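You operate a simulated robot arm through the tools that you are given. There is no shell and no other tool.

The job below is to be done with a simulated two-armed robot. You get a single attempt, and the scene is never put back.

Task
Set the perforator to 2 mm and jog a perforated length with the static bar on.
Fine: film air starts vented; wide guard shut, then air open and static bar on; hold Jog till the perforation shows; perforator and bar stay on. Other controls stay.

It is judged by the outcome, as a careful person would: the job done as asked, and still so three seconds after it is handed in. It fails if anything else is knocked over, pushed out of place, dropped, spilled or broken.

Robot
Two 7-joint arms with fingered hands on one trunk that stands fixed in place. Base frame: the origin is at the foot of the trunk, x ahead of it, y to its left, z up. Lengths are in m, angles in rad, forces in N, time in s.
The left shoulder is at [0.02, 0.269, 1.197], the right one opposite. Each reaches about 1.298 m from its shoulder. Payload 5 kg a hand.
The tool frame of a hand sits at the grasp point between the pads (the TCP): z along the fingers, y along the line on which they close. The tips reach 0.042 m beyond it. The gripper opens to 0.208 m; its body begins 0.119 m behind the TCP. The gripper is a hand of 4 fingers: y runs from the thumb to the fingers, the wrist lies at [0, 0, -0.317] in the tool frame.
Orientation is that of the tool frame in the base frame, as [roll, pitch, yaw] about the fixed x, y, z axes, in that order (R = Rz(yaw) Ry(pitch) Rx(roll)). With the fingers straight down and closing along the base's y, the tool's x points along the base's -x, its y along +y and its z along -z.

Tools
- The arms move only by the tool apply_moves. It takes "left_plan", "right_plan" or both (then of equal length, played together; a hand with none holds still); each is a list of rows, each a list of 6 numbers: the shift along the base's x, y, z in units of 50 mm (1.0 is 50 mm), then the turn, a rotation vector about the base's x, y, z in units of 4 degrees (1.0 is 4 degrees). In form: [[dx, dy, dz, rx, ry, rz], ...]. A call has 1 to 20 rows; each row shifts and turns the commanded pose from where the row before left it. A call with a number of a shift or a turn outside -1 to 1 is refused whole. Each row takes 0.2 s and may step no farther than 0.05 m and 0.15 rad from the row before; otherwise, the whole call is refused. A pose out of reach is approached as far as the arm can. The call stops where the force on the tool passes 90 N (or 10 N more than at its start, if that is more) or the arm is blocked; 0.2 s more then pass. In this call time passes only in rows, and 0.2 s behind the last. It gives the time, the measured TCP pose, the force on the tool (base axes), the opening and the grip force at its end, in the units of the frame above (readings bear some noise), with the torque about the TCP (base axes, N m) and any sound that the robot's microphone picked up, and new pictures: "show" is both (left out), scene, wrist or none (wrist: the cameras of the hands that moved).
- Cameras (640 x 400 px; columns grow to the right, rows downward): "scene" is now at [0.1594, 0.0293, 1.489]; the picture's right is [0.32, -0.95, 0.00], its down [-0.30, -0.10, -0.95] and it looks along [0.90, 0.31, -0.32] (base axes); focal length 270 px, centre (320, 200). "left" rides on the left gripper at [-0.093, 0.001, -0.146] in its tool frame; the picture's right is [-0.01, -1.00, 0.00], its down [0.84, -0.01, -0.54] and it looks along [0.54, -0.01, 0.84] (tool axes); focal length 280 px, centre (320, 200). "right" rides on the right gripper at [0.094, 0.001, -0.146] in its tool frame; the picture's right is [-0.01, 1.00, 0.00], its down [-0.84, -0.01, -0.54] and it looks along [-0.54, -0.01, 0.84] (tool axes); focal length 280 px, centre (320, 200). There is no depth. A picture from a camera that has moved, and an enlarged one, comes with that camera's place and axes in the base frame and with its lens.
- move_column(by): moves the trunk up (or, below 0, down) by that many m; the arms and the scene camera ride with it, the base frame stays. It gives what a move gives, with no picture.
- curl_fingers(finger1, finger2, finger3, thumb_bend, hand): sets how far each is bent, from 0 (flat) to 1 (curled in); at 0.3 the hand is open as for a grip, at 0.7 the pads meet at the TCP. One left out holds its place. A second passes; each finger stops where it meets its share of the squeeze, and holds until it gets a number again. It is the only way to open and close the hand. It gives what a move gives, with no picture; readings hold the bend of each and the force on the fingers (four entries, about 0 where the hand has none), thumb and palm.
- head_to(pan, tilt): turns the head with the scene camera to pan (to the left, within 1.396 rad either way) and tilt (down, from -0.506 to 1.204), counted from straight ahead of the robot (the tilt from the chest, where the trunk bows). It gives what a move gives, and a new picture of the scene camera.
- enlarge(camera, box): a new picture of the part [left, top, right, bottom] of that camera's present view, enlarged. No time passes.
- sign_off(): hands the job in; it is judged then, once.

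Places have to be worked out from the pictures, the camera data and where the tool is seen. Open the grippers and draw the arms clear of the work before you hand the job in, unless the task says otherwise.

The tools are called after "Call:" as a command line: name --argument value ..., lists and objects as JSON in quotes. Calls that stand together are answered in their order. apply_moves: Moves the arms, as the interface text tells. Its arguments: {"type":"object","properties":{"left_plan":{"type":"array","items":{"type":"array","items":{"type":"number"}}},"right_plan":{"type":"array","items":{"type":"array","items":{"type":"number"}}},"show":{"type":"string","enum":["both","scene","wrist","none"]}},"required":[]} The other tools are called the same way: move_column (by) moves the trunk up or down; curl_fingers (finger1, finger2, finger3, thumb_bend, hand) moves the fingers one by one; head_to (pan, tilt) turns the head that bears the scene camera; enlarge (camera, box) takes an enlarged picture of a part of a camera's view; sign_off () hands the job in.

At the start:

```text
clock: 0.0
left_eef_pos: [0.541, 0.4917, 1.319]
left_orientation: [3.14, 0.0, -2.824]
left_contact_force: [-0.2, 0.0, 0.9]
left_torque: [0.01, 0.01, 0.02]
left_gripper_width: 0.2078
left_grasp_force: 0.1
left_shape: jaw
left_bend: [0.3, 0.3, 0.3, 0.3]
left_finger forces: [0.0, 0.0, 0.0, 0.0, 0.0, 0.0]
right_eef_pos: [0.4672, -0.0014, 1.43]
right_orientation: [-3.14, 0.001, -2.824]
right_contact_force: [0.8, 0.3, -0.7]
right_torque: [0.01, 0.0, 0.03]
right_gripper_width: 0.2079
right_grasp_force: 0.0
right_shape: jaw
right_bend: [0.3, 0.3, 0.3, 0.3]
right_finger forces: [0.0, 0.0, 0.1, 0.0, 0.1, 0.0]
trunk travel left (down, up): [-0.575, 0.046]
head pan, tilt (commanded): [0.328, 0.326]
```

scene: 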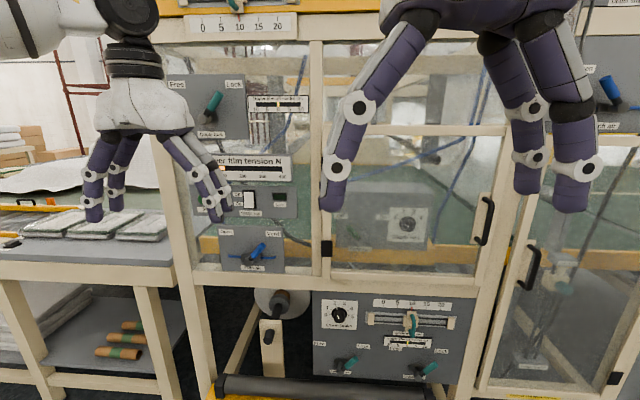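
right: 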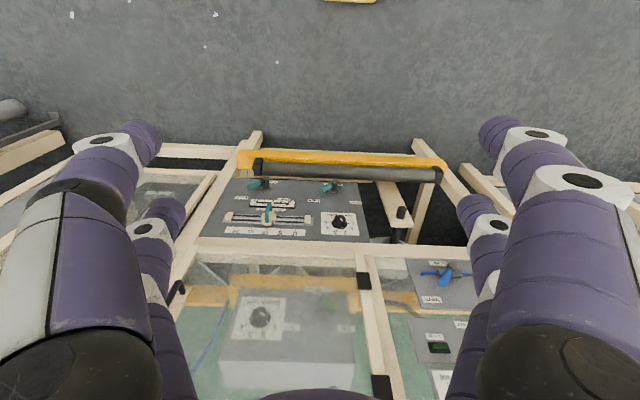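
left: 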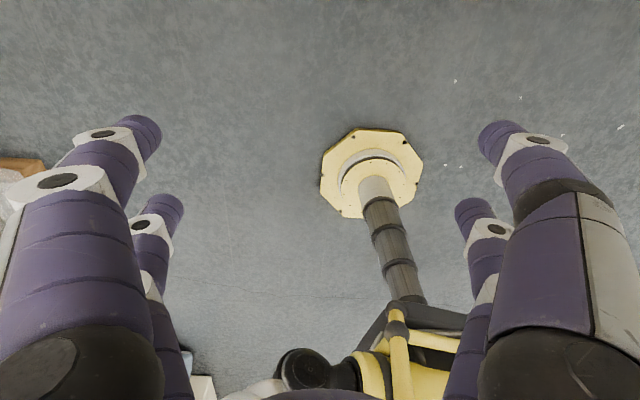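

The scene shows a machine with several panels; the hands partly block the view. I'll enlarge parts of the scene to read the labels.

Call:
enlarge --camera "scene" --box '[160, 60, 320, 160]'

Call:
enlarge --camera "scene" --box '[200, 180, 320, 280]'

Call:
enlarge --camera "scene" --box '[300, 280, 480, 392]'

Call:
enlarge --camera "scene" --box '[480, 0, 640, 140]'

Call:
enlarge --camera "scene" --box '[320, 130, 500, 280]'

```text
4.00 times, centred on (240, 110) of scene
camera zoom: at [0.1594, 0.0293, 1.489], right [0.32, -0.95, 0.0], down [-0.3, -0.1, -0.95], along [0.9, 0.31, -0.32], focal length 1082 px, centre (640, 560)
```

zoom: 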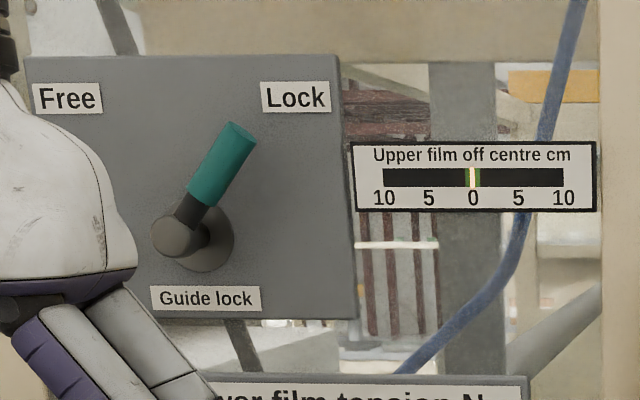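

```text
4.00 times, centred on (260, 230) of scene
camera zoom: at [0.1594, 0.0293, 1.489], right [0.32, -0.95, 0.0], down [-0.3, -0.1, -0.95], along [0.9, 0.31, -0.32], focal length 1082 px, centre (560, 80)
```

zoom: 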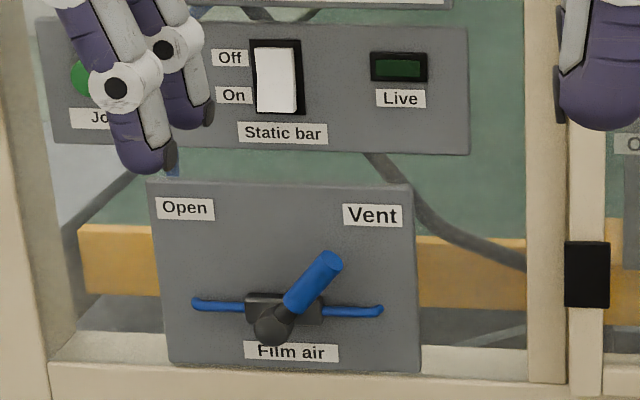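

```text
3.56 times, centred on (390, 336) of scene
camera zoom: at [0.1594, 0.0293, 1.489], right [0.32, -0.95, 0.0], down [-0.3, -0.1, -0.95], along [0.9, 0.31, -0.32], focal length 962 px, centre (71, -284)
```

zoom: 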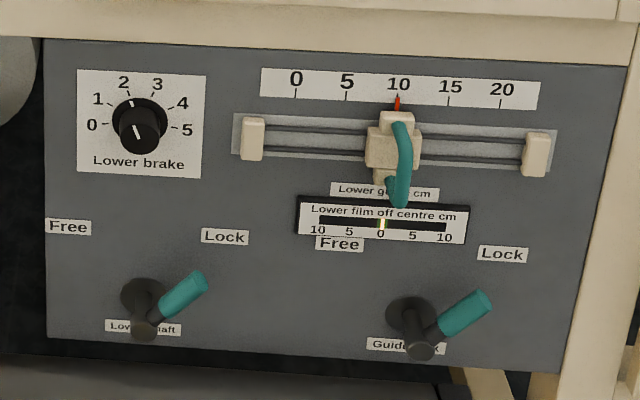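

```text
2.86 times, centred on (560, 70) of scene
camera zoom: at [0.1594, 0.0293, 1.489], right [0.32, -0.95, 0.0], down [-0.3, -0.1, -0.95], along [0.9, 0.31, -0.32], focal length 773 px, centre (-366, 571)
```

zoom: 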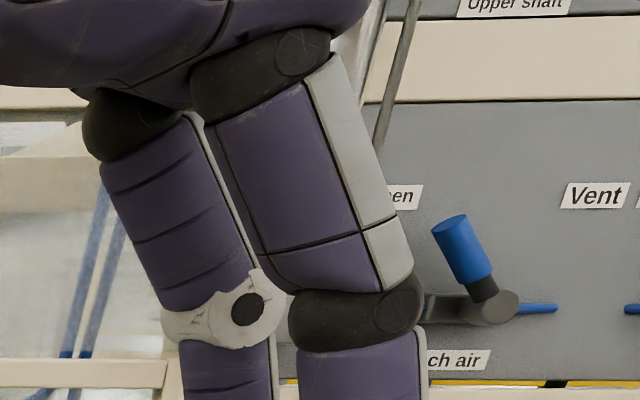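

```text
2.67 times, centred on (410, 205) of scene
camera zoom: at [0.1594, 0.0293, 1.489], right [0.32, -0.95, 0.0], down [-0.3, -0.1, -0.95], along [0.9, 0.31, -0.32], focal length 721 px, centre (80, 187)
```

zoom: 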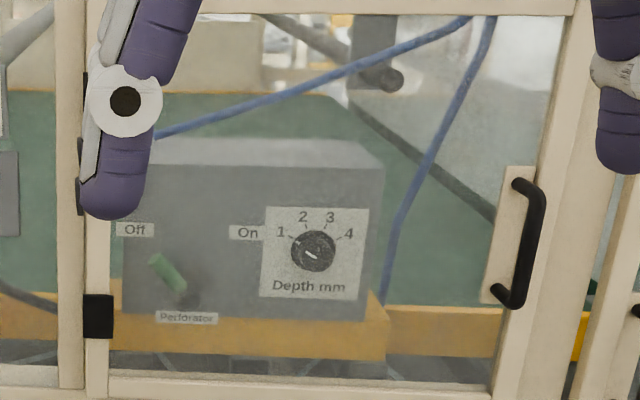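

The perforator (lever Off/On and depth knob) sits behind a transparent guard door with a handle on its right and hinges on its left. I'll look around with the head to see the whole machine, first to the right and upward.

Call:
head_to --pan -0.3 --tilt 0.3

Call:
head_to --pan 0.2 --tilt -0.1

Call:
head_to --pan 0.2 --tilt 0.7

Call:
head_to --pan 0.9 --tilt 0.4

```text
clock: 1.0
left_eef_pos: [0.5406, 0.4929, 1.3203]
left_orientation: [3.141, -0.001, -2.822]
left_contact_force: [-0.4, 0.5, -0.3]
left_torque: [0.0, 0.03, 0.01]
left_gripper_width: 0.2079
left_grasp_force: 0.0
left_shape: jaw
left_bend: [0.3, 0.3, 0.3, 0.3]
left_finger forces: [0.0, 0.0, 0.0, 0.1, 0.1, 0.1]
right_eef_pos: [0.4688, -0.0013, 1.431]
right_orientation: [-3.14, -0.001, -2.824]
right_contact_force: [0.3, -0.1, 0.7]
right_torque: [-0.02, -0.04, 0.01]
right_gripper_width: 0.2076
right_grasp_force: 0.1
right_shape: jaw
right_bend: [0.3, 0.3, 0.3, 0.3]
right_finger forces: [0.1, 0.0, 0.0, 0.0, 0.0, 0.0]
trunk travel left (down, up): [-0.575, 0.046]
head pan, tilt (commanded): [-0.3, 0.3]
camera scene: at [0.1604, -0.0283, 1.4914], right [-0.29, -0.96, 0.0], down [-0.28, 0.09, -0.96], along [0.91, -0.28, -0.3], focal length 270 px, centre (320, 200)
```

scene: 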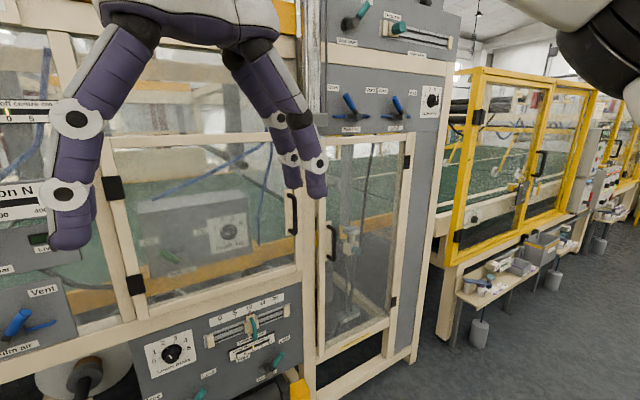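

```text
clock: 1.9
left_eef_pos: [0.5405, 0.4925, 1.3199]
left_orientation: [3.141, 0.0, -2.822]
left_contact_force: [-0.3, 0.0, 0.1]
left_torque: [0.01, 0.0, 0.01]
left_gripper_width: 0.2078
left_grasp_force: 0.0
left_shape: jaw
left_bend: [0.3, 0.3, 0.3, 0.3]
left_finger forces: [0.0, 0.0, 0.0, 0.0, 0.0, 0.0]
right_eef_pos: [0.4675, -0.0001, 1.431]
right_orientation: [3.141, 0.0, -2.824]
right_contact_force: [0.1, 0.0, 0.4]
right_torque: [0.02, 0.0, 0.01]
right_gripper_width: 0.2079
right_grasp_force: 0.2
right_shape: jaw
right_bend: [0.3, 0.3, 0.3, 0.3]
right_finger forces: [0.1, 0.1, 0.1, 0.0, 0.0, 0.1]
trunk travel left (down, up): [-0.575, 0.046]
head pan, tilt (commanded): [0.201, -0.099]
camera scene: at [0.1565, 0.0165, 1.5279], right [0.2, -0.98, 0.0], down [0.1, 0.02, -1.0], along [0.98, 0.2, 0.1], focal length 270 px, centre (320, 200)
```

scene: 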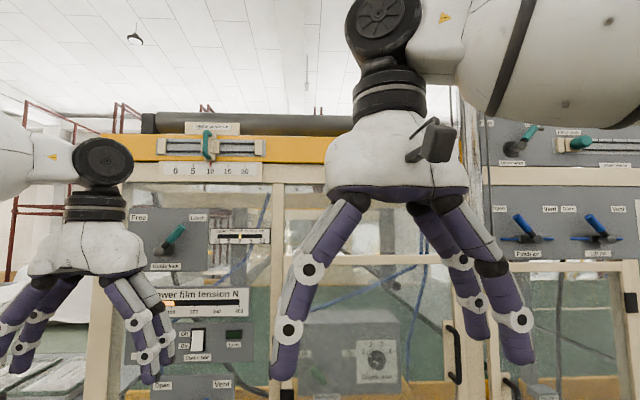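

```text
clock: 3.1
left_eef_pos: [0.5409, 0.4924, 1.3202]
left_orientation: [3.141, -0.001, -2.822]
left_contact_force: [0.9, 0.0, 1.2]
left_torque: [-0.03, 0.01, 0.0]
left_gripper_width: 0.2076
left_grasp_force: 0.1
left_shape: jaw
left_bend: [0.3, 0.3, 0.3, 0.3]
left_finger forces: [0.0, 0.0, 0.0, 0.0, 0.0, 0.0]
right_eef_pos: [0.4668, -0.0008, 1.4314]
right_orientation: [-3.141, -0.001, -2.823]
right_contact_force: [0.0, -0.6, 0.8]
right_torque: [-0.01, -0.01, 0.03]
right_gripper_width: 0.2078
right_grasp_force: 0.0
right_shape: jaw
right_bend: [0.3, 0.3, 0.3, 0.3]
right_finger forces: [0.0, 0.0, 0.0, 0.0, 0.1, 0.1]
trunk travel left (down, up): [-0.575, 0.046]
head pan, tilt (commanded): [0.201, 0.7]
camera scene: at [0.1544, 0.0161, 1.4553], right [0.2, -0.98, 0.0], down [-0.63, -0.13, -0.77], along [0.75, 0.15, -0.64], focal length 270 px, centre (320, 200)
```

scene: 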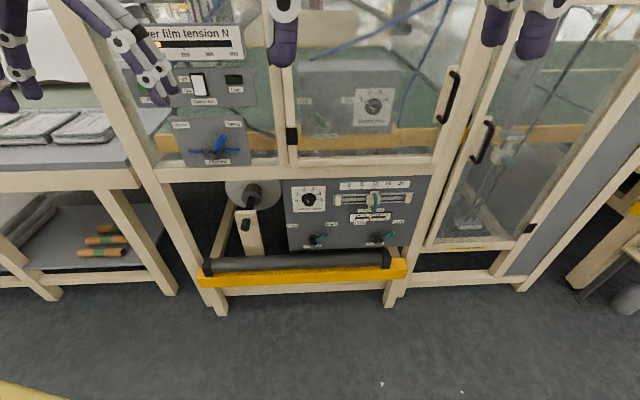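

```text
clock: 4.2
left_eef_pos: [0.5413, 0.4929, 1.3204]
left_orientation: [-3.141, 0.0, -2.823]
left_contact_force: [0.3, 0.5, -0.1]
left_torque: [0.0, 0.02, 0.0]
left_gripper_width: 0.2083
left_grasp_force: 0.1
left_shape: jaw
left_bend: [0.3, 0.3, 0.3, 0.3]
left_finger forces: [0.0, 0.0, 0.0, 0.0, 0.0, 0.0]
right_eef_pos: [0.4667, -0.0006, 1.4315]
right_orientation: [-3.141, 0.001, -2.824]
right_contact_force: [-0.3, -0.7, 0.6]
right_torque: [0.01, 0.05, 0.0]
right_gripper_width: 0.2076
right_grasp_force: 0.0
right_shape: jaw
right_bend: [0.3, 0.3, 0.3, 0.3]
right_finger forces: [0.1, 0.1, 0.1, 0.0, 0.1, 0.0]
trunk travel left (down, up): [-0.575, 0.046]
head pan, tilt (commanded): [0.901, 0.4]
camera scene: at [0.1288, 0.0718, 1.4821], right [0.78, -0.62, 0.0], down [-0.24, -0.3, -0.92], along [0.57, 0.72, -0.39], focal length 270 px, centre (320, 200)
```

scene: 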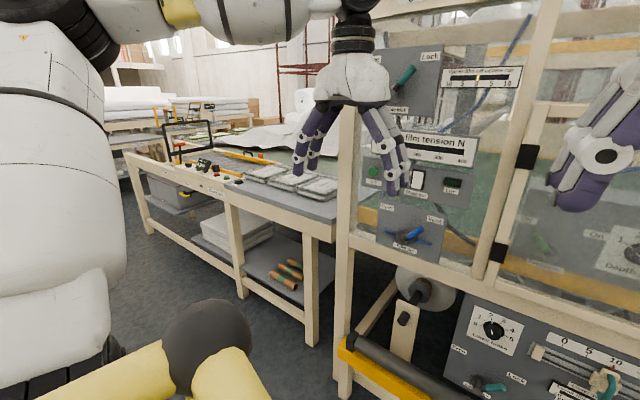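

The machine front seems to face the robot, yawed about 0.32 rad; the wide guard's handle is near (0.87,-0.16,1.23) and the perforator panel is about 0.2 m behind it. I'll move both hands sideways out of the way to survey everything clearly.

Call:
apply_moves --left_plan '[[-0.2, 1, 0.2, 0, 0, 0], [-0.2, 1, 0.2, 0, 0, 0], [-0.2, 1, 0.2, 0, 0, 0], [-0.2, 1, 0.2, 0, 0, 0], [-0.2, 1, 0.2, 0, 0, 0], [0, 0, 0, 0, 0, 0], [0, 0, 0, 0, 0, 0]]' --right_plan '[[0, -1, 0, 0, 0, 0], [0, -1, 0, 0, 0, 0], [0, -1, 0, 0, 0, 0], [0, -1, 0, 0, 0, 0], [0, -1, 0, 0, 0, 0], [0, -1, 0, 0, 0, 0], [0, -1, 0, 0, 0, 0]]' --show "none"

Call:
head_to --pan 0.33 --tilt 0.33

```text
refused: row 1 steps farther than a row can; nothing moved
```

```text
clock: 5.1
left_eef_pos: [0.5399, 0.4932, 1.3203]
left_orientation: [-3.141, 0.0, -2.822]
left_contact_force: [1.0, -0.6, -0.3]
left_torque: [0.0, 0.02, -0.02]
left_gripper_width: 0.2078
left_grasp_force: 0.0
left_shape: jaw
left_bend: [0.3, 0.3, 0.3, 0.3]
left_finger forces: [0.1, 0.0, 0.0, 0.0, 0.0, 0.0]
right_eef_pos: [0.4673, -0.0014, 1.431]
right_orientation: [-3.142, -0.001, -2.825]
right_contact_force: [0.7, -0.5, -1.0]
right_torque: [0.01, 0.04, 0.02]
right_gripper_width: 0.2077
right_grasp_force: 0.0
right_shape: jaw
right_bend: [0.3, 0.3, 0.3, 0.3]
right_finger forces: [0.1, 0.1, 0.0, 0.0, 0.1, 0.0]
trunk travel left (down, up): [-0.575, 0.046]
head pan, tilt (commanded): [0.33, 0.33]
camera scene: at [0.1593, 0.0295, 1.4886], right [0.32, -0.95, 0.0], down [-0.31, -0.11, -0.95], along [0.89, 0.31, -0.32], focal length 270 px, centre (320, 200)
```

scene: 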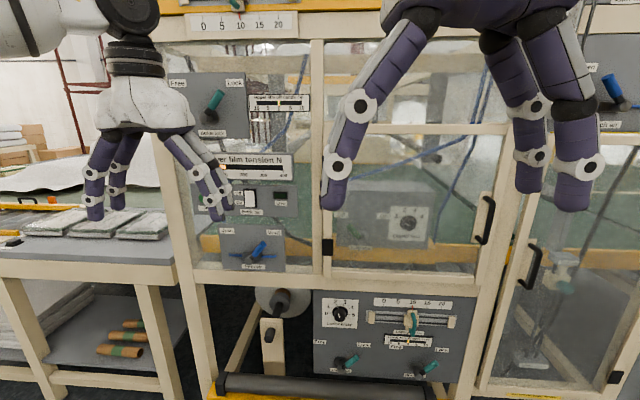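

The step norm was above 50 mm per row, so I'll keep within it and repeat the sideways clearing moves.

Call:
apply_moves --left_plan '[[-0.2, 0.9, 0.2, 0, 0, 0], [-0.2, 0.9, 0.2, 0, 0, 0], [-0.2, 0.9, 0.2, 0, 0, 0], [-0.2, 0.9, 0.2, 0, 0, 0], [-0.2, 0.9, 0.2, 0, 0, 0], [0, 0, 0, 0, 0, 0], [0, 0, 0, 0, 0, 0]]' --right_plan '[[0, -0.98, 0, 0, 0, 0], [0, -0.98, 0, 0, 0, 0], [0, -0.98, 0, 0, 0, 0], [0, -0.98, 0, 0, 0, 0], [0, -0.98, 0, 0, 0, 0], [0, -0.98, 0, 0, 0, 0], [0, -0.98, 0, 0, 0, 0]]' --show "scene"

```text
clock: 6.7
left_eef_pos: [0.4897, 0.7133, 1.3716]
left_orientation: [3.141, 0.003, -2.821]
left_contact_force: [-1.9, -0.5, 1.3]
left_torque: [0.08, -0.15, -0.01]
left_gripper_width: 0.2079
left_grasp_force: 0.0
left_shape: jaw
left_bend: [0.3, 0.3, 0.3, 0.3]
left_finger forces: [0.0, 0.0, 0.0, 0.1, 0.0, 0.0]
right_eef_pos: [0.4666, -0.3462, 1.4294]
right_orientation: [3.14, 0.002, -2.822]
right_contact_force: [-0.8, -0.1, -0.4]
right_torque: [0.06, -0.11, 0.02]
right_gripper_width: 0.208
right_grasp_force: 0.0
right_shape: jaw
right_bend: [0.3, 0.3, 0.3, 0.3]
right_finger forces: [0.0, 0.1, 0.1, 0.1, 0.1, 0.0]
trunk travel left (down, up): [-0.575, 0.046]
head pan, tilt (commanded): [0.33, 0.33]
camera scene: at [0.1581, 0.0286, 1.4889], right [0.32, -0.95, 0.0], down [-0.31, -0.1, -0.95], along [0.9, 0.31, -0.32], focal length 270 px, centre (320, 200)
```

scene: 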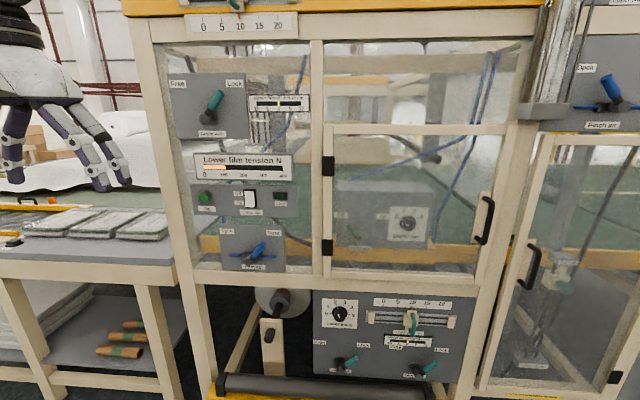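

The view is clear now. I'll lower the trunk a bit to get a vertical baseline for triangulation, after enlarging the key parts from this height.

Call:
enlarge --camera "scene" --box '[320, 120, 512, 280]'

Call:
enlarge --camera "scene" --box '[180, 150, 320, 280]'

Call:
enlarge --camera "scene" --box '[380, 195, 440, 245]'

Call:
move_column --by -0.2

Call:
head_to --pan 0.33 --tilt 0.1

```text
2.50 times, centred on (416, 200) of scene
camera zoom: at [0.1581, 0.0286, 1.4889], right [0.32, -0.95, 0.0], down [-0.31, -0.1, -0.95], along [0.9, 0.31, -0.32], focal length 676 px, centre (80, 200)
```

zoom: 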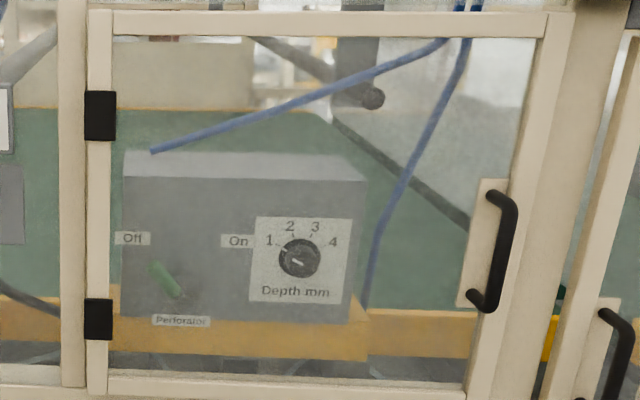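

```text
3.08 times, centred on (250, 215) of scene
camera zoom: at [0.1581, 0.0286, 1.4889], right [0.32, -0.95, 0.0], down [-0.31, -0.1, -0.95], along [0.9, 0.31, -0.32], focal length 832 px, centre (535, 154)
```

zoom: 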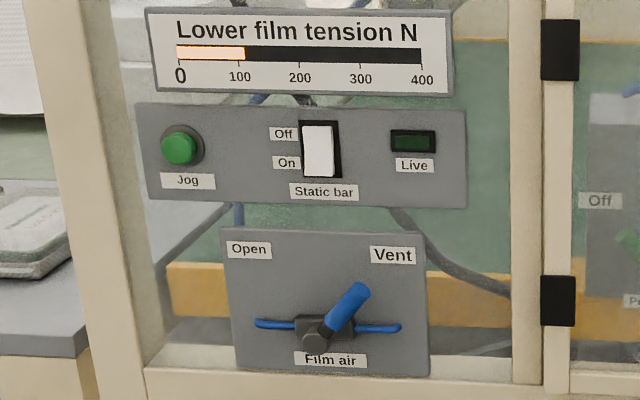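

```text
8.00 times, centred on (410, 220) of scene
camera zoom: at [0.1581, 0.0286, 1.4889], right [0.32, -0.95, 0.0], down [-0.31, -0.1, -0.95], along [0.9, 0.31, -0.32], focal length 2164 px, centre (-400, 40)
```

zoom: 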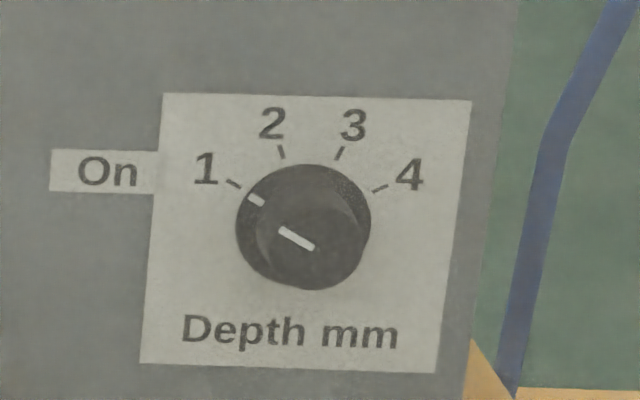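

```text
clock: 8.9
left_eef_pos: [0.491, 0.718, 1.1713]
left_orientation: [-3.141, 0.003, -2.821]
left_contact_force: [-1.4, 0.0, 0.0]
left_torque: [0.03, -0.08, -0.02]
left_gripper_width: 0.208
left_grasp_force: 0.0
left_shape: jaw
left_bend: [0.3, 0.3, 0.3, 0.3]
left_finger forces: [0.0, 0.0, 0.0, 0.1, 0.0, 0.1]
right_eef_pos: [0.4662, -0.3439, 1.2309]
right_orientation: [3.141, -0.001, -2.823]
right_contact_force: [-0.5, -0.3, -0.1]
right_torque: [-0.01, 0.0, -0.01]
right_gripper_width: 0.208
right_grasp_force: 0.1
right_shape: jaw
right_bend: [0.3, 0.3, 0.3, 0.3]
right_finger forces: [0.0, 0.0, 0.0, 0.1, 0.1, 0.1]
trunk travel left (down, up): [-0.375, 0.246]
head pan, tilt (commanded): [0.33, 0.33]
```

```text
clock: 9.7
left_eef_pos: [0.4902, 0.7188, 1.1697]
left_orientation: [3.141, -0.001, -2.821]
left_contact_force: [-0.2, -0.2, -0.2]
left_torque: [0.0, 0.02, -0.03]
left_gripper_width: 0.2078
left_grasp_force: 0.1
left_shape: jaw
left_bend: [0.3, 0.3, 0.3, 0.3]
left_finger forces: [0.0, 0.0, 0.0, 0.1, 0.0, 0.1]
right_eef_pos: [0.4681, -0.3424, 1.2316]
right_orientation: [3.141, 0.0, -2.823]
right_contact_force: [-0.2, 0.2, -0.9]
right_torque: [-0.02, 0.0, 0.0]
right_gripper_width: 0.2078
right_grasp_force: 0.0
right_shape: jaw
right_bend: [0.3, 0.3, 0.3, 0.3]
right_finger forces: [0.1, 0.0, 0.1, 0.1, 0.0, 0.1]
trunk travel left (down, up): [-0.375, 0.246]
head pan, tilt (commanded): [0.33, 0.099]
camera scene: at [0.174, 0.029, 1.3074], right [0.32, -0.95, 0.0], down [-0.09, -0.03, -0.99], along [0.94, 0.32, -0.1], focal length 270 px, centre (320, 200)
```

scene: 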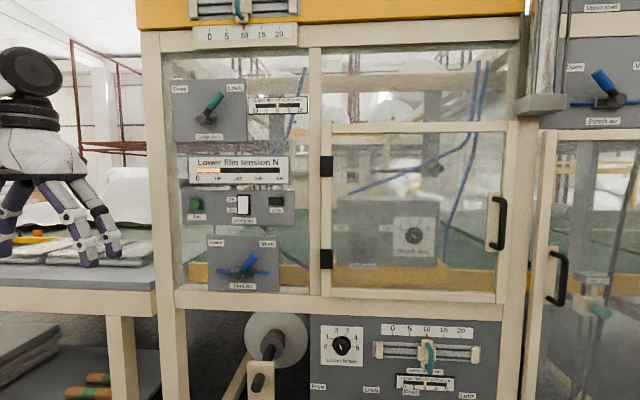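

Now I have a second viewpoint 0.18 m lower. I'll enlarge the same parts for accurate triangulation.

Call:
enlarge --camera "scene" --box '[316, 110, 524, 310]'

Call:
enlarge --camera "scene" --box '[170, 150, 330, 300]'

Call:
enlarge --camera "scene" --box '[336, 195, 446, 270]'

```text
2.00 times, centred on (420, 210) of scene
camera zoom: at [0.174, 0.029, 1.3074], right [0.32, -0.95, 0.0], down [-0.09, -0.03, -0.99], along [0.94, 0.32, -0.1], focal length 541 px, centre (120, 180)
```

zoom: 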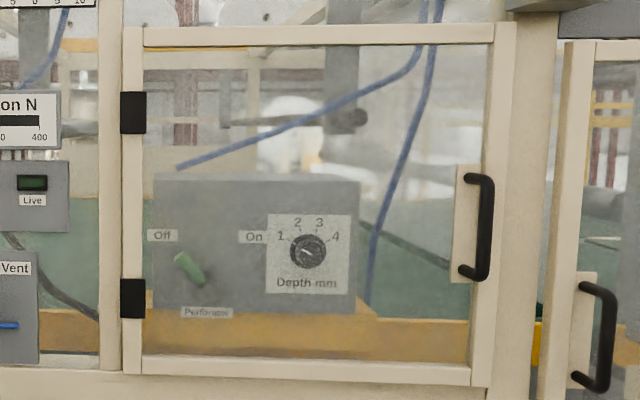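

```text
2.67 times, centred on (250, 225) of scene
camera zoom: at [0.174, 0.029, 1.3074], right [0.32, -0.95, 0.0], down [-0.09, -0.03, -0.99], along [0.94, 0.32, -0.1], focal length 721 px, centre (507, 133)
```

zoom: 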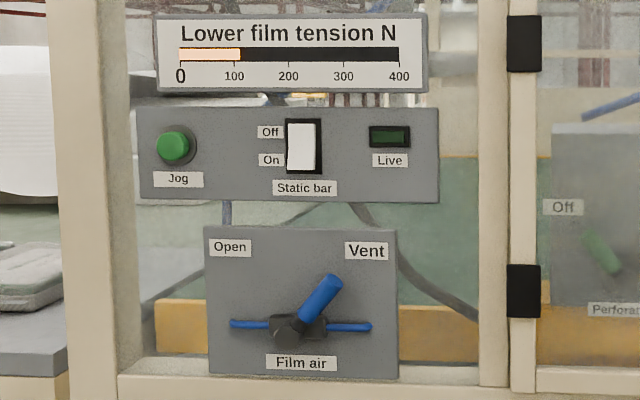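

```text
5.33 times, centred on (391, 232) of scene
camera zoom: at [0.174, 0.029, 1.3074], right [0.32, -0.95, 0.0], down [-0.09, -0.03, -0.99], along [0.94, 0.32, -0.1], focal length 1442 px, centre (-59, 27)
```

zoom: 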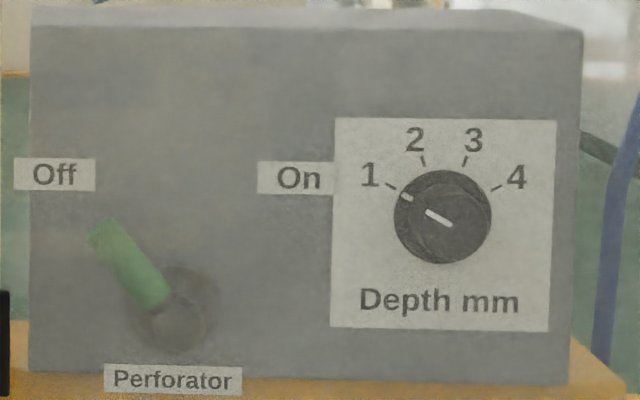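

Triangulation puts the guard hinges at about 0.937 m ahead (along the 0.33 rad direction), the perforator panel about 0.09 m behind the door, and the Jog panel at a similar depth. I'll look at the hand's finger layout before planning.

Call:
enlarge --camera "scene" --box '[0, 40, 140, 280]'

Call:
enlarge --camera "right" --box '[0, 0, 640, 400]'

Call:
enlarge --camera "left" --box '[0, 0, 640, 400]'

```text
1.67 times, centred on (70, 160) of scene
camera zoom: at [0.174, 0.029, 1.3074], right [0.32, -0.95, 0.0], down [-0.09, -0.03, -0.99], along [0.94, 0.32, -0.1], focal length 451 px, centre (737, 267)
```

zoom: 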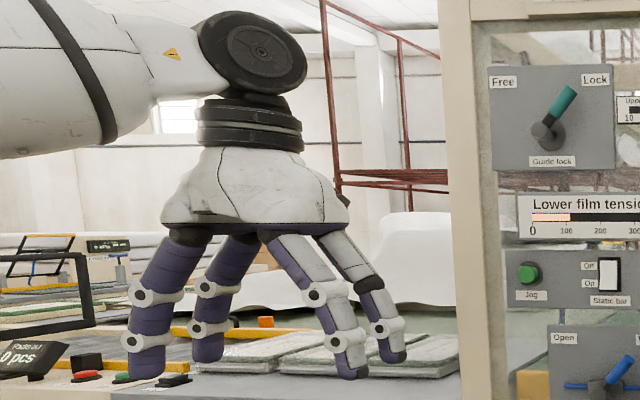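

```text
1.00 times, centred on (320, 200) of right (not enlarged: the box is as wide or as high as the picture)
camera zoom: at [0.378, -0.3723, 1.3768], right [-0.3, 0.95, 0.0], down [0.8, 0.25, 0.54], along [0.51, 0.16, -0.84], focal length 280 px, centre (320, 200)
```

zoom: 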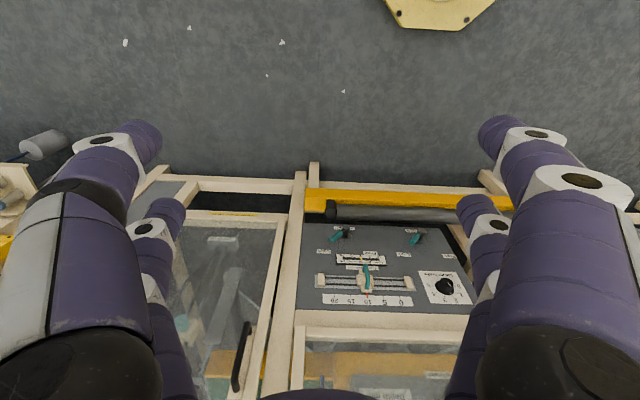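

```text
1.00 times, centred on (320, 200) of left (not enlarged: the box is as wide or as high as the picture)
camera zoom: at [0.5787, 0.749, 1.3167], right [0.33, -0.94, 0.0], down [-0.8, -0.28, 0.54], along [-0.51, -0.18, -0.84], focal length 280 px, centre (320, 200)
```

zoom: 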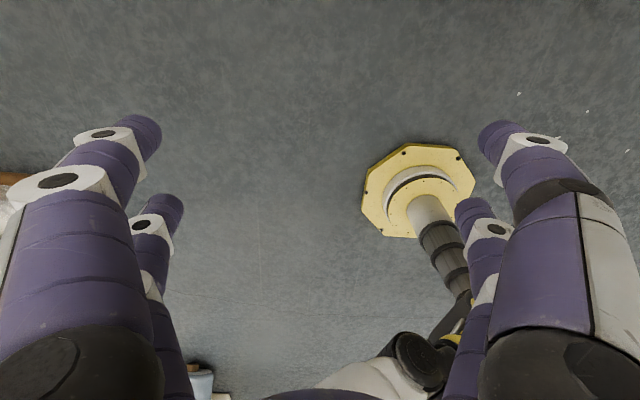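

I see the hand has four fingers in two opposed pairs. I'll check the machine's yaw precisely by enlarging long horizontal edges in the current view.

Call:
enlarge --camera "scene" --box '[130, 0, 230, 70]'

Call:
enlarge --camera "scene" --box '[440, 0, 540, 70]'

Call:
enlarge --camera "scene" --box '[150, 260, 250, 330]'

Call:
enlarge --camera "scene" --box '[440, 260, 540, 330]'

```text
5.71 times, centred on (180, 35) of scene
camera zoom: at [0.174, 0.029, 1.3074], right [0.32, -0.95, 0.0], down [-0.09, -0.03, -0.99], along [0.94, 0.32, -0.1], focal length 1545 px, centre (1120, 1143)
```

zoom: 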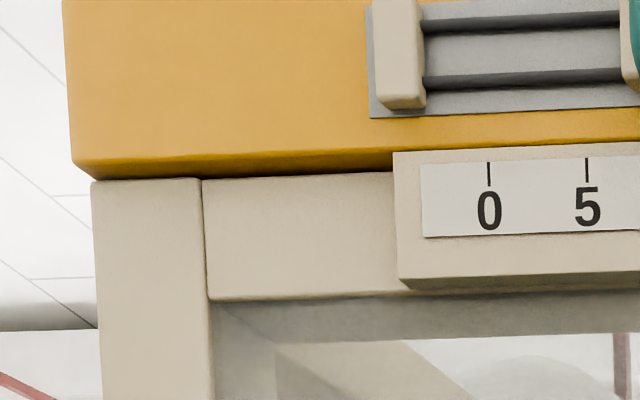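

```text
5.71 times, centred on (490, 35) of scene
camera zoom: at [0.174, 0.029, 1.3074], right [0.32, -0.95, 0.0], down [-0.09, -0.03, -0.99], along [0.94, 0.32, -0.1], focal length 1545 px, centre (-651, 1143)
```

zoom: 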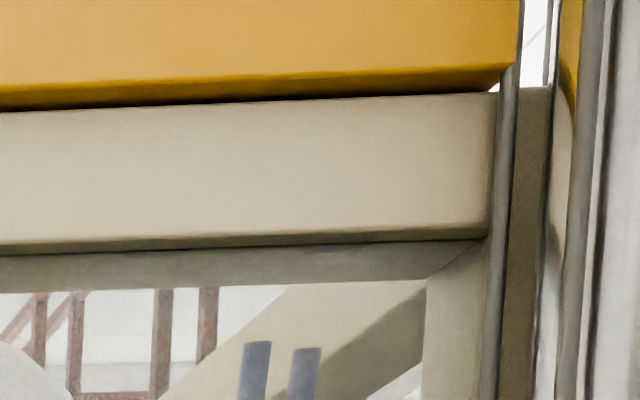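

```text
5.71 times, centred on (200, 295) of scene
camera zoom: at [0.174, 0.029, 1.3074], right [0.32, -0.95, 0.0], down [-0.09, -0.03, -0.99], along [0.94, 0.32, -0.1], focal length 1545 px, centre (1006, -343)
```

zoom: 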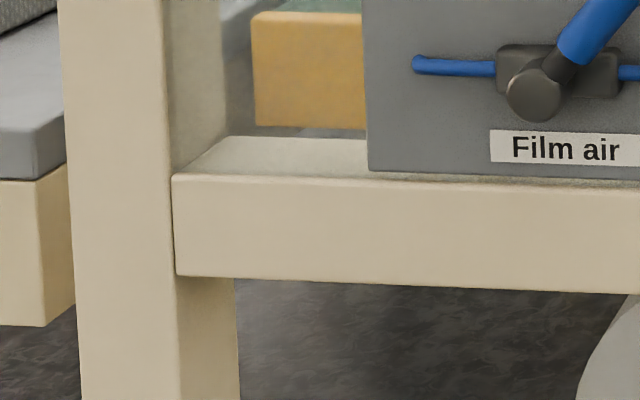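

```text
5.71 times, centred on (490, 295) of scene
camera zoom: at [0.174, 0.029, 1.3074], right [0.32, -0.95, 0.0], down [-0.09, -0.03, -0.99], along [0.94, 0.32, -0.1], focal length 1545 px, centre (-651, -343)
```

zoom: 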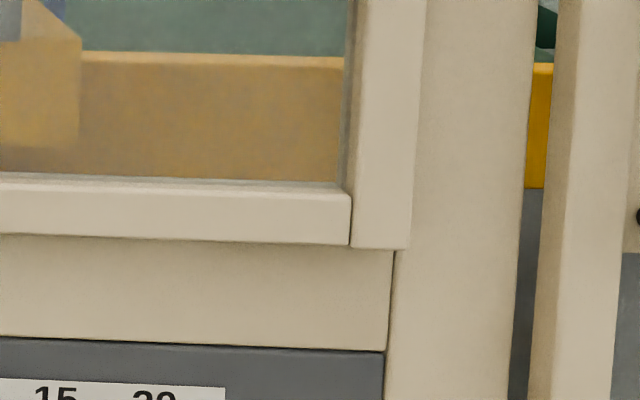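

The beam edges show the machine's front is yawed about 0.26 rad (not 0.33). I'll measure the handle closely from this height and then again from the raised height.

Call:
enlarge --camera "scene" --box '[460, 180, 540, 270]'

Call:
move_column --by 0.2

Call:
head_to --pan 0.26 --tilt 0.35

Call:
enlarge --camera "scene" --box '[420, 160, 520, 260]'

```text
4.44 times, centred on (500, 225) of scene
camera zoom: at [0.174, 0.029, 1.3074], right [0.32, -0.95, 0.0], down [-0.09, -0.03, -0.99], along [0.94, 0.32, -0.1], focal length 1202 px, centre (-480, 89)
```

zoom: 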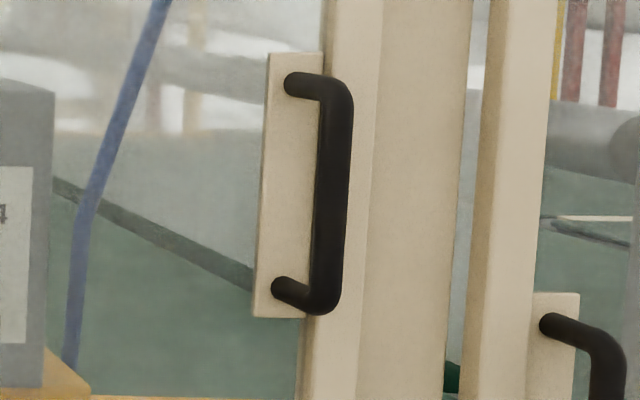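

```text
clock: 11.8
left_eef_pos: [0.4919, 0.7186, 1.371]
left_orientation: [3.141, -0.001, -2.823]
left_contact_force: [0.9, 0.6, -0.8]
left_torque: [0.0, 0.03, 0.02]
left_gripper_width: 0.2077
left_grasp_force: 0.1
left_shape: jaw
left_bend: [0.3, 0.3, 0.3, 0.3]
left_finger forces: [0.0, 0.0, 0.0, 0.0, 0.0, 0.0]
right_eef_pos: [0.4678, -0.3442, 1.4313]
right_orientation: [-3.14, 0.0, -2.824]
right_contact_force: [-0.6, -0.7, -0.8]
right_torque: [-0.03, 0.0, 0.03]
right_gripper_width: 0.2078
right_grasp_force: 0.1
right_shape: jaw
right_bend: [0.3, 0.3, 0.3, 0.3]
right_finger forces: [0.0, 0.0, 0.0, 0.0, 0.0, 0.0]
trunk travel left (down, up): [-0.575, 0.046]
head pan, tilt (commanded): [0.33, 0.099]
```

```text
clock: 12.6
left_eef_pos: [0.4906, 0.7176, 1.3697]
left_orientation: [3.141, -0.001, -2.821]
left_contact_force: [0.2, 0.2, 0.3]
left_torque: [0.01, -0.01, 0.03]
left_gripper_width: 0.2078
left_grasp_force: 0.0
left_shape: jaw
left_bend: [0.3, 0.3, 0.3, 0.3]
left_finger forces: [0.1, 0.0, 0.1, 0.1, 0.1, 0.0]
right_eef_pos: [0.4673, -0.3426, 1.4313]
right_orientation: [3.14, 0.0, -2.823]
right_contact_force: [0.6, 0.7, 0.3]
right_torque: [-0.02, 0.01, 0.0]
right_gripper_width: 0.2079
right_grasp_force: 0.0
right_shape: jaw
right_bend: [0.3, 0.3, 0.3, 0.3]
right_finger forces: [0.0, 0.0, 0.0, 0.0, 0.0, 0.0]
trunk travel left (down, up): [-0.575, 0.046]
head pan, tilt (commanded): [0.26, 0.351]
camera scene: at [0.1611, 0.0231, 1.4867], right [0.26, -0.97, 0.0], down [-0.33, -0.09, -0.94], along [0.91, 0.24, -0.34], focal length 270 px, centre (320, 200)
```

scene: 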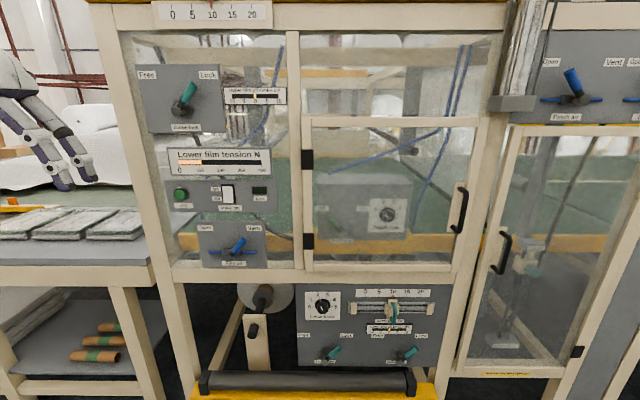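

```text
4.00 times, centred on (470, 210) of scene
camera zoom: at [0.1611, 0.0231, 1.4867], right [0.26, -0.97, 0.0], down [-0.33, -0.09, -0.94], along [0.91, 0.24, -0.34], focal length 1082 px, centre (-280, 160)
```

zoom: 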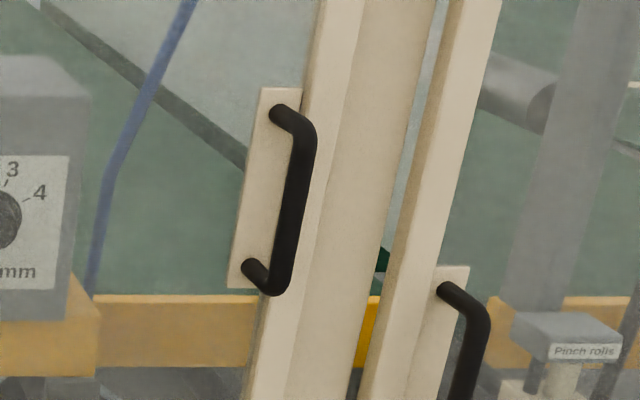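

With pan 0.26 the machine looks square-on, so its yaw is about 0.26; the handle bar is at depth 0.925, right offset 0.457, z≈1.17. I'll enlarge the perforator and left panels from this view to refine the other positions.

Call:
enlarge --camera "scene" --box '[300, 160, 420, 260]'

Call:
enlarge --camera "scene" --box '[155, 165, 275, 275]'

Call:
enlarge --camera "scene" --box '[290, 90, 490, 290]'

```text
4.00 times, centred on (360, 210) of scene
camera zoom: at [0.1611, 0.0231, 1.4867], right [0.26, -0.97, 0.0], down [-0.33, -0.09, -0.94], along [0.91, 0.24, -0.34], focal length 1082 px, centre (160, 160)
```

zoom: 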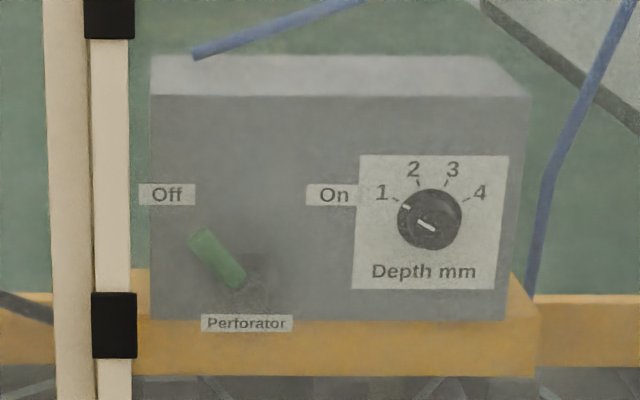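

```text
3.64 times, centred on (215, 220) of scene
camera zoom: at [0.1611, 0.0231, 1.4867], right [0.26, -0.97, 0.0], down [-0.33, -0.09, -0.94], along [0.91, 0.24, -0.34], focal length 983 px, centre (702, 127)
```

zoom: 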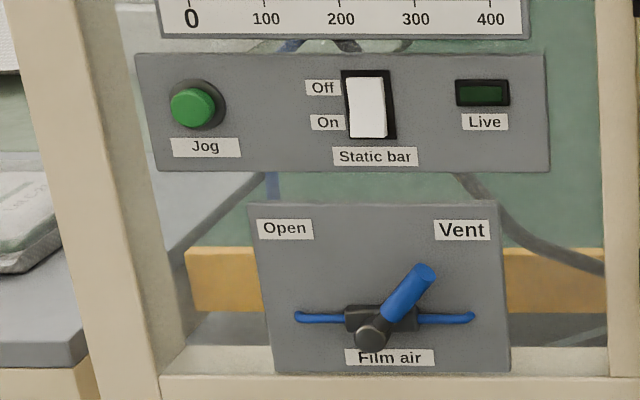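

```text
2.00 times, centred on (390, 190) of scene
camera zoom: at [0.1611, 0.0231, 1.4867], right [0.26, -0.97, 0.0], down [-0.33, -0.09, -0.94], along [0.91, 0.24, -0.34], focal length 541 px, centre (180, 220)
```

zoom: 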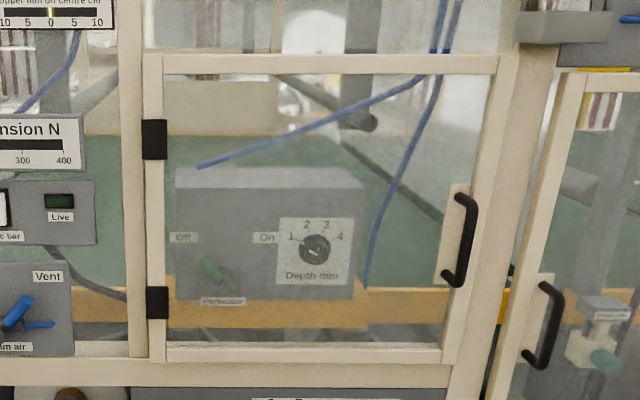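

All the key points are now located (machine frame yaw 0.26: handle at depth 0.925/right 0.457/z 1.17; depth knob at 1.017/0.249/1.114; perforator lever tip at 1.02/0.054/1.10). I'll turn the right hand fingers-forward and bring it to about 0.12 m in front of the guard handle.

Call:
apply_moves --right_plan '[[0.4, 0.1, -0.25, 0, 0, -0.84], [0.42, 0.11, -0.26, 0.2661, -1, 0], [0.42, 0.11, -0.26, 0.2661, -1, 0], [0.42, 0.11, -0.26, 0.2661, -1, 0], [0.42, 0.11, -0.26, 0.2661, -1, 0], [0.42, 0.11, -0.26, 0.2661, -1, 0], [0.42, 0.11, -0.26, 0.2661, -1, 0], [0.42, 0.11, -0.26, 0.2661, -1, 0], [0.42, 0.11, -0.26, 0.2661, -1, 0], [0.42, 0.11, -0.26, 0.2661, -1, 0], [0.42, 0.11, -0.26, 0.2661, -1, 0], [0.42, 0.11, -0.26, 0.2661, -1, 0], [0.42, 0.11, -0.26, 0.2661, -1, 0], [0.42, 0.11, -0.26, 0.2661, -1, 0], [0.42, 0.11, -0.26, 0.2661, -1, 0], [0.42, 0.11, -0.26, 0.2661, -1, 0], [0.42, 0.11, -0.26, 0.2661, -1, 0], [0.42, 0.11, -0.26, 0.2661, -1, 0], [0.42, 0.11, -0.26, 0.2661, -1, 0], [0.42, 0.11, -0.26, 0.2661, -1, 0]]'

```text
clock: 16.8
left_eef_pos: [0.4919, 0.7177, 1.3689]
left_orientation: [-3.14, 0.0, -2.822]
left_contact_force: [1.1, -0.3, 0.5]
left_torque: [0.0, 0.12, -0.02]
left_gripper_width: 0.2079
left_grasp_force: 0.1
left_shape: jaw
left_bend: [0.3, 0.3, 0.3, 0.3]
left_finger forces: [0.0, 0.0, 0.0, 0.1, 0.0, 0.0]
right_eef_pos: [0.8868, -0.2355, 1.1732]
right_orientation: [-3.141, 1.375, -2.883]
right_contact_force: [-0.2, -0.7, 3.0]
right_torque: [-0.08, 0.31, 0.22]
right_gripper_width: 0.2079
right_grasp_force: 0.1
right_shape: jaw
right_bend: [0.3, 0.3, 0.3, 0.3]
right_finger forces: [0.1, 0.0, 0.0, 0.1, 0.0, 0.0]
trunk travel left (down, up): [-0.575, 0.046]
head pan, tilt (commanded): [0.26, 0.351]
camera scene: at [0.1618, 0.023, 1.4865], right [0.26, -0.97, 0.0], down [-0.33, -0.09, -0.94], along [0.91, 0.24, -0.34], focal length 270 px, centre (320, 200)
camera right: at [0.731, -0.2764, 1.1091], right [-0.25, 0.97, 0.01], down [-0.35, -0.1, 0.93], along [0.9, 0.23, 0.36], focal length 280 px, centre (320, 200)
```

scene: 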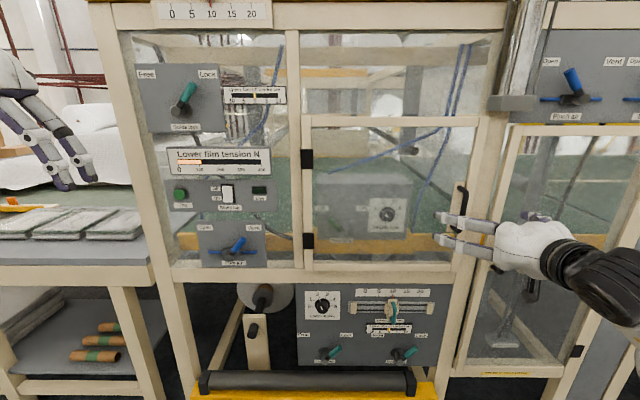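
right: 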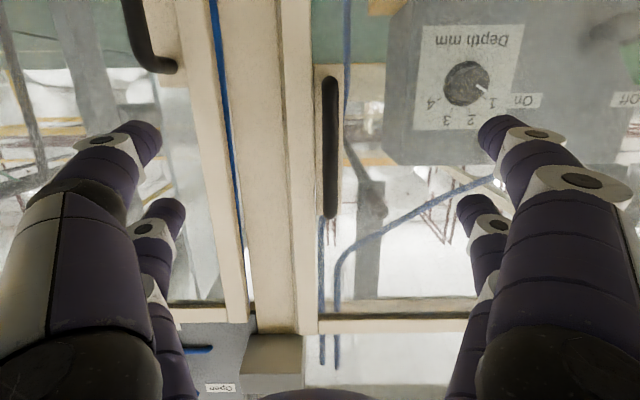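

The right hand is fingers-forward with the handle bar centred between the finger pairs. I'll finish the last 11° of pitch and advance about 0.10 m to straddle the bar.

Call:
apply_moves --right_plan '[[0, 0, 0, 0.24, -0.9, 0], [0, 0, 0, 0.24, -0.9, 0], [0, 0, 0, 0.24, -0.9, 0], [0.65, 0.18, 0, 0, 0, 0], [0.65, 0.17, 0, 0, 0, 0], [0.65, 0.17, 0, 0, 0, 0]]'

```text
clock: 18.2
left_eef_pos: [0.4907, 0.7194, 1.3689]
left_orientation: [3.141, 0.002, -2.822]
left_contact_force: [0.7, 0.3, -0.6]
left_torque: [-0.05, 0.05, -0.01]
left_gripper_width: 0.2077
left_grasp_force: 0.1
left_shape: jaw
left_bend: [0.3, 0.3, 0.3, 0.3]
left_finger forces: [0.0, 0.0, 0.0, 0.1, 0.0, 0.0]
right_eef_pos: [0.9824, -0.2075, 1.169]
right_orientation: [3.141, 1.434, -2.882]
right_contact_force: [0.2, 0.4, -0.5]
right_torque: [0.03, -0.04, 0.03]
right_gripper_width: 0.2079
right_grasp_force: 0.1
right_shape: jaw
right_bend: [0.3, 0.3, 0.3, 0.3]
right_finger forces: [0.1, 0.1, 0.1, 0.1, 0.1, 0.0]
right hand out of reach, approached as far as the arm can: row 2, 3
trunk travel left (down, up): [-0.575, 0.046]
head pan, tilt (commanded): [0.26, 0.351]
camera scene: at [0.1612, 0.0235, 1.4865], right [0.26, -0.97, 0.0], down [-0.33, -0.09, -0.94], along [0.91, 0.24, -0.34], focal length 270 px, centre (320, 200)
camera right: at [0.8296, -0.249, 1.0966], right [-0.26, 0.97, 0.01], down [-0.4, -0.12, 0.91], along [0.88, 0.23, 0.42], focal length 280 px, centre (320, 200)
```

scene: 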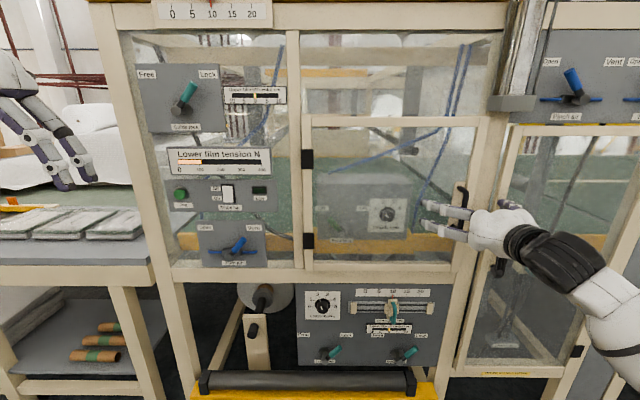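
right: 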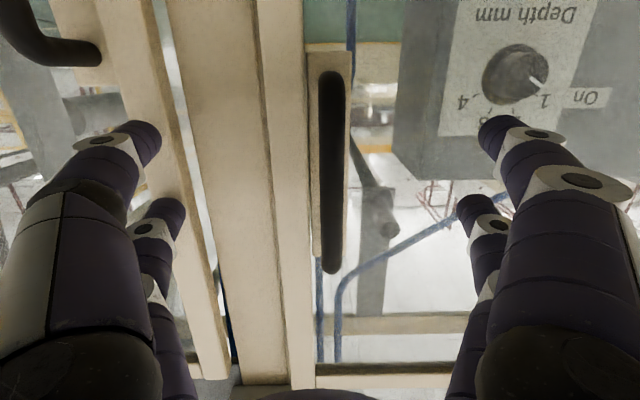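

The bar is centred between the finger pairs at TCP depth 0.896, no contact. I'll close the right hand on the bar.

Call:
curl_fingers --hand "right" --finger1 0.7 --finger2 0.7 --finger3 0.7 --thumb_bend 0.7

Call:
enlarge --camera "right" --box '[0, 0, 640, 400]'

Call:
enlarge --camera "scene" --box '[400, 160, 560, 260]'

```text
clock: 19.2
left_eef_pos: [0.4901, 0.7178, 1.3709]
left_orientation: [3.141, 0.002, -2.82]
left_contact_force: [-0.2, 0.7, 0.9]
left_torque: [-0.03, 0.02, 0.01]
left_gripper_width: 0.2079
left_grasp_force: 0.1
left_shape: jaw
left_bend: [0.3, 0.3, 0.3, 0.3]
left_finger forces: [0.1, 0.1, 0.1, 0.1, 0.0, 0.0]
right_eef_pos: [0.9799, -0.2094, 1.1726]
right_orientation: [3.136, 1.437, -2.883]
right_contact_force: [-17.1, -3.7, 2.4]
right_torque: [0.49, -0.61, 1.1]
right_gripper_width: 0.0192
right_grasp_force: 17.6
right_shape: fingers
right_bend: [0.67, 0.38, 0.6, 0.7]
right_finger forces: [4.9, 14.8, 15.2, 0.1, 0.0, 0.1]
trunk travel left (down, up): [-0.575, 0.046]
head pan, tilt (commanded): [0.26, 0.351]
```

```text
1.00 times, centred on (320, 200) of right (not enlarged: the box is as wide or as high as the picture)
camera zoom: at [0.8282, -0.2494, 1.0984], right [-0.26, 0.97, 0.01], down [-0.4, -0.12, 0.91], along [0.88, 0.23, 0.42], focal length 280 px, centre (320, 200)
```

zoom: 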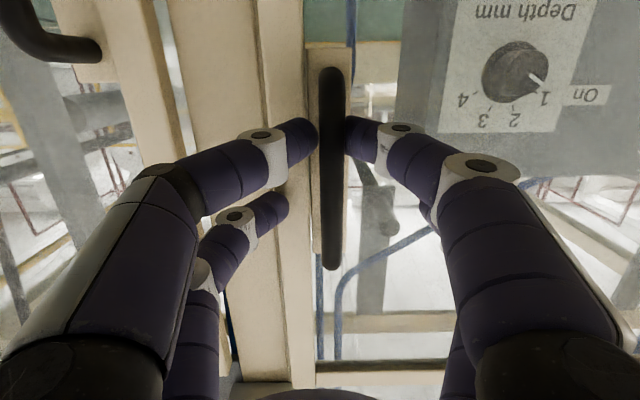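

```text
4.00 times, centred on (480, 210) of scene
camera zoom: at [0.1596, 0.0229, 1.4868], right [0.26, -0.97, 0.0], down [-0.33, -0.09, -0.94], along [0.91, 0.24, -0.34], focal length 1082 px, centre (-320, 160)
```

zoom: 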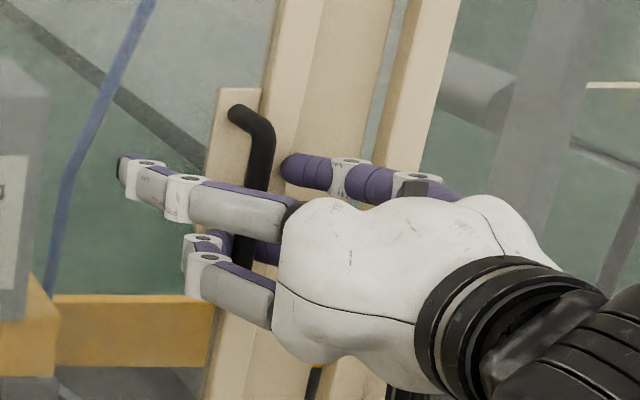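

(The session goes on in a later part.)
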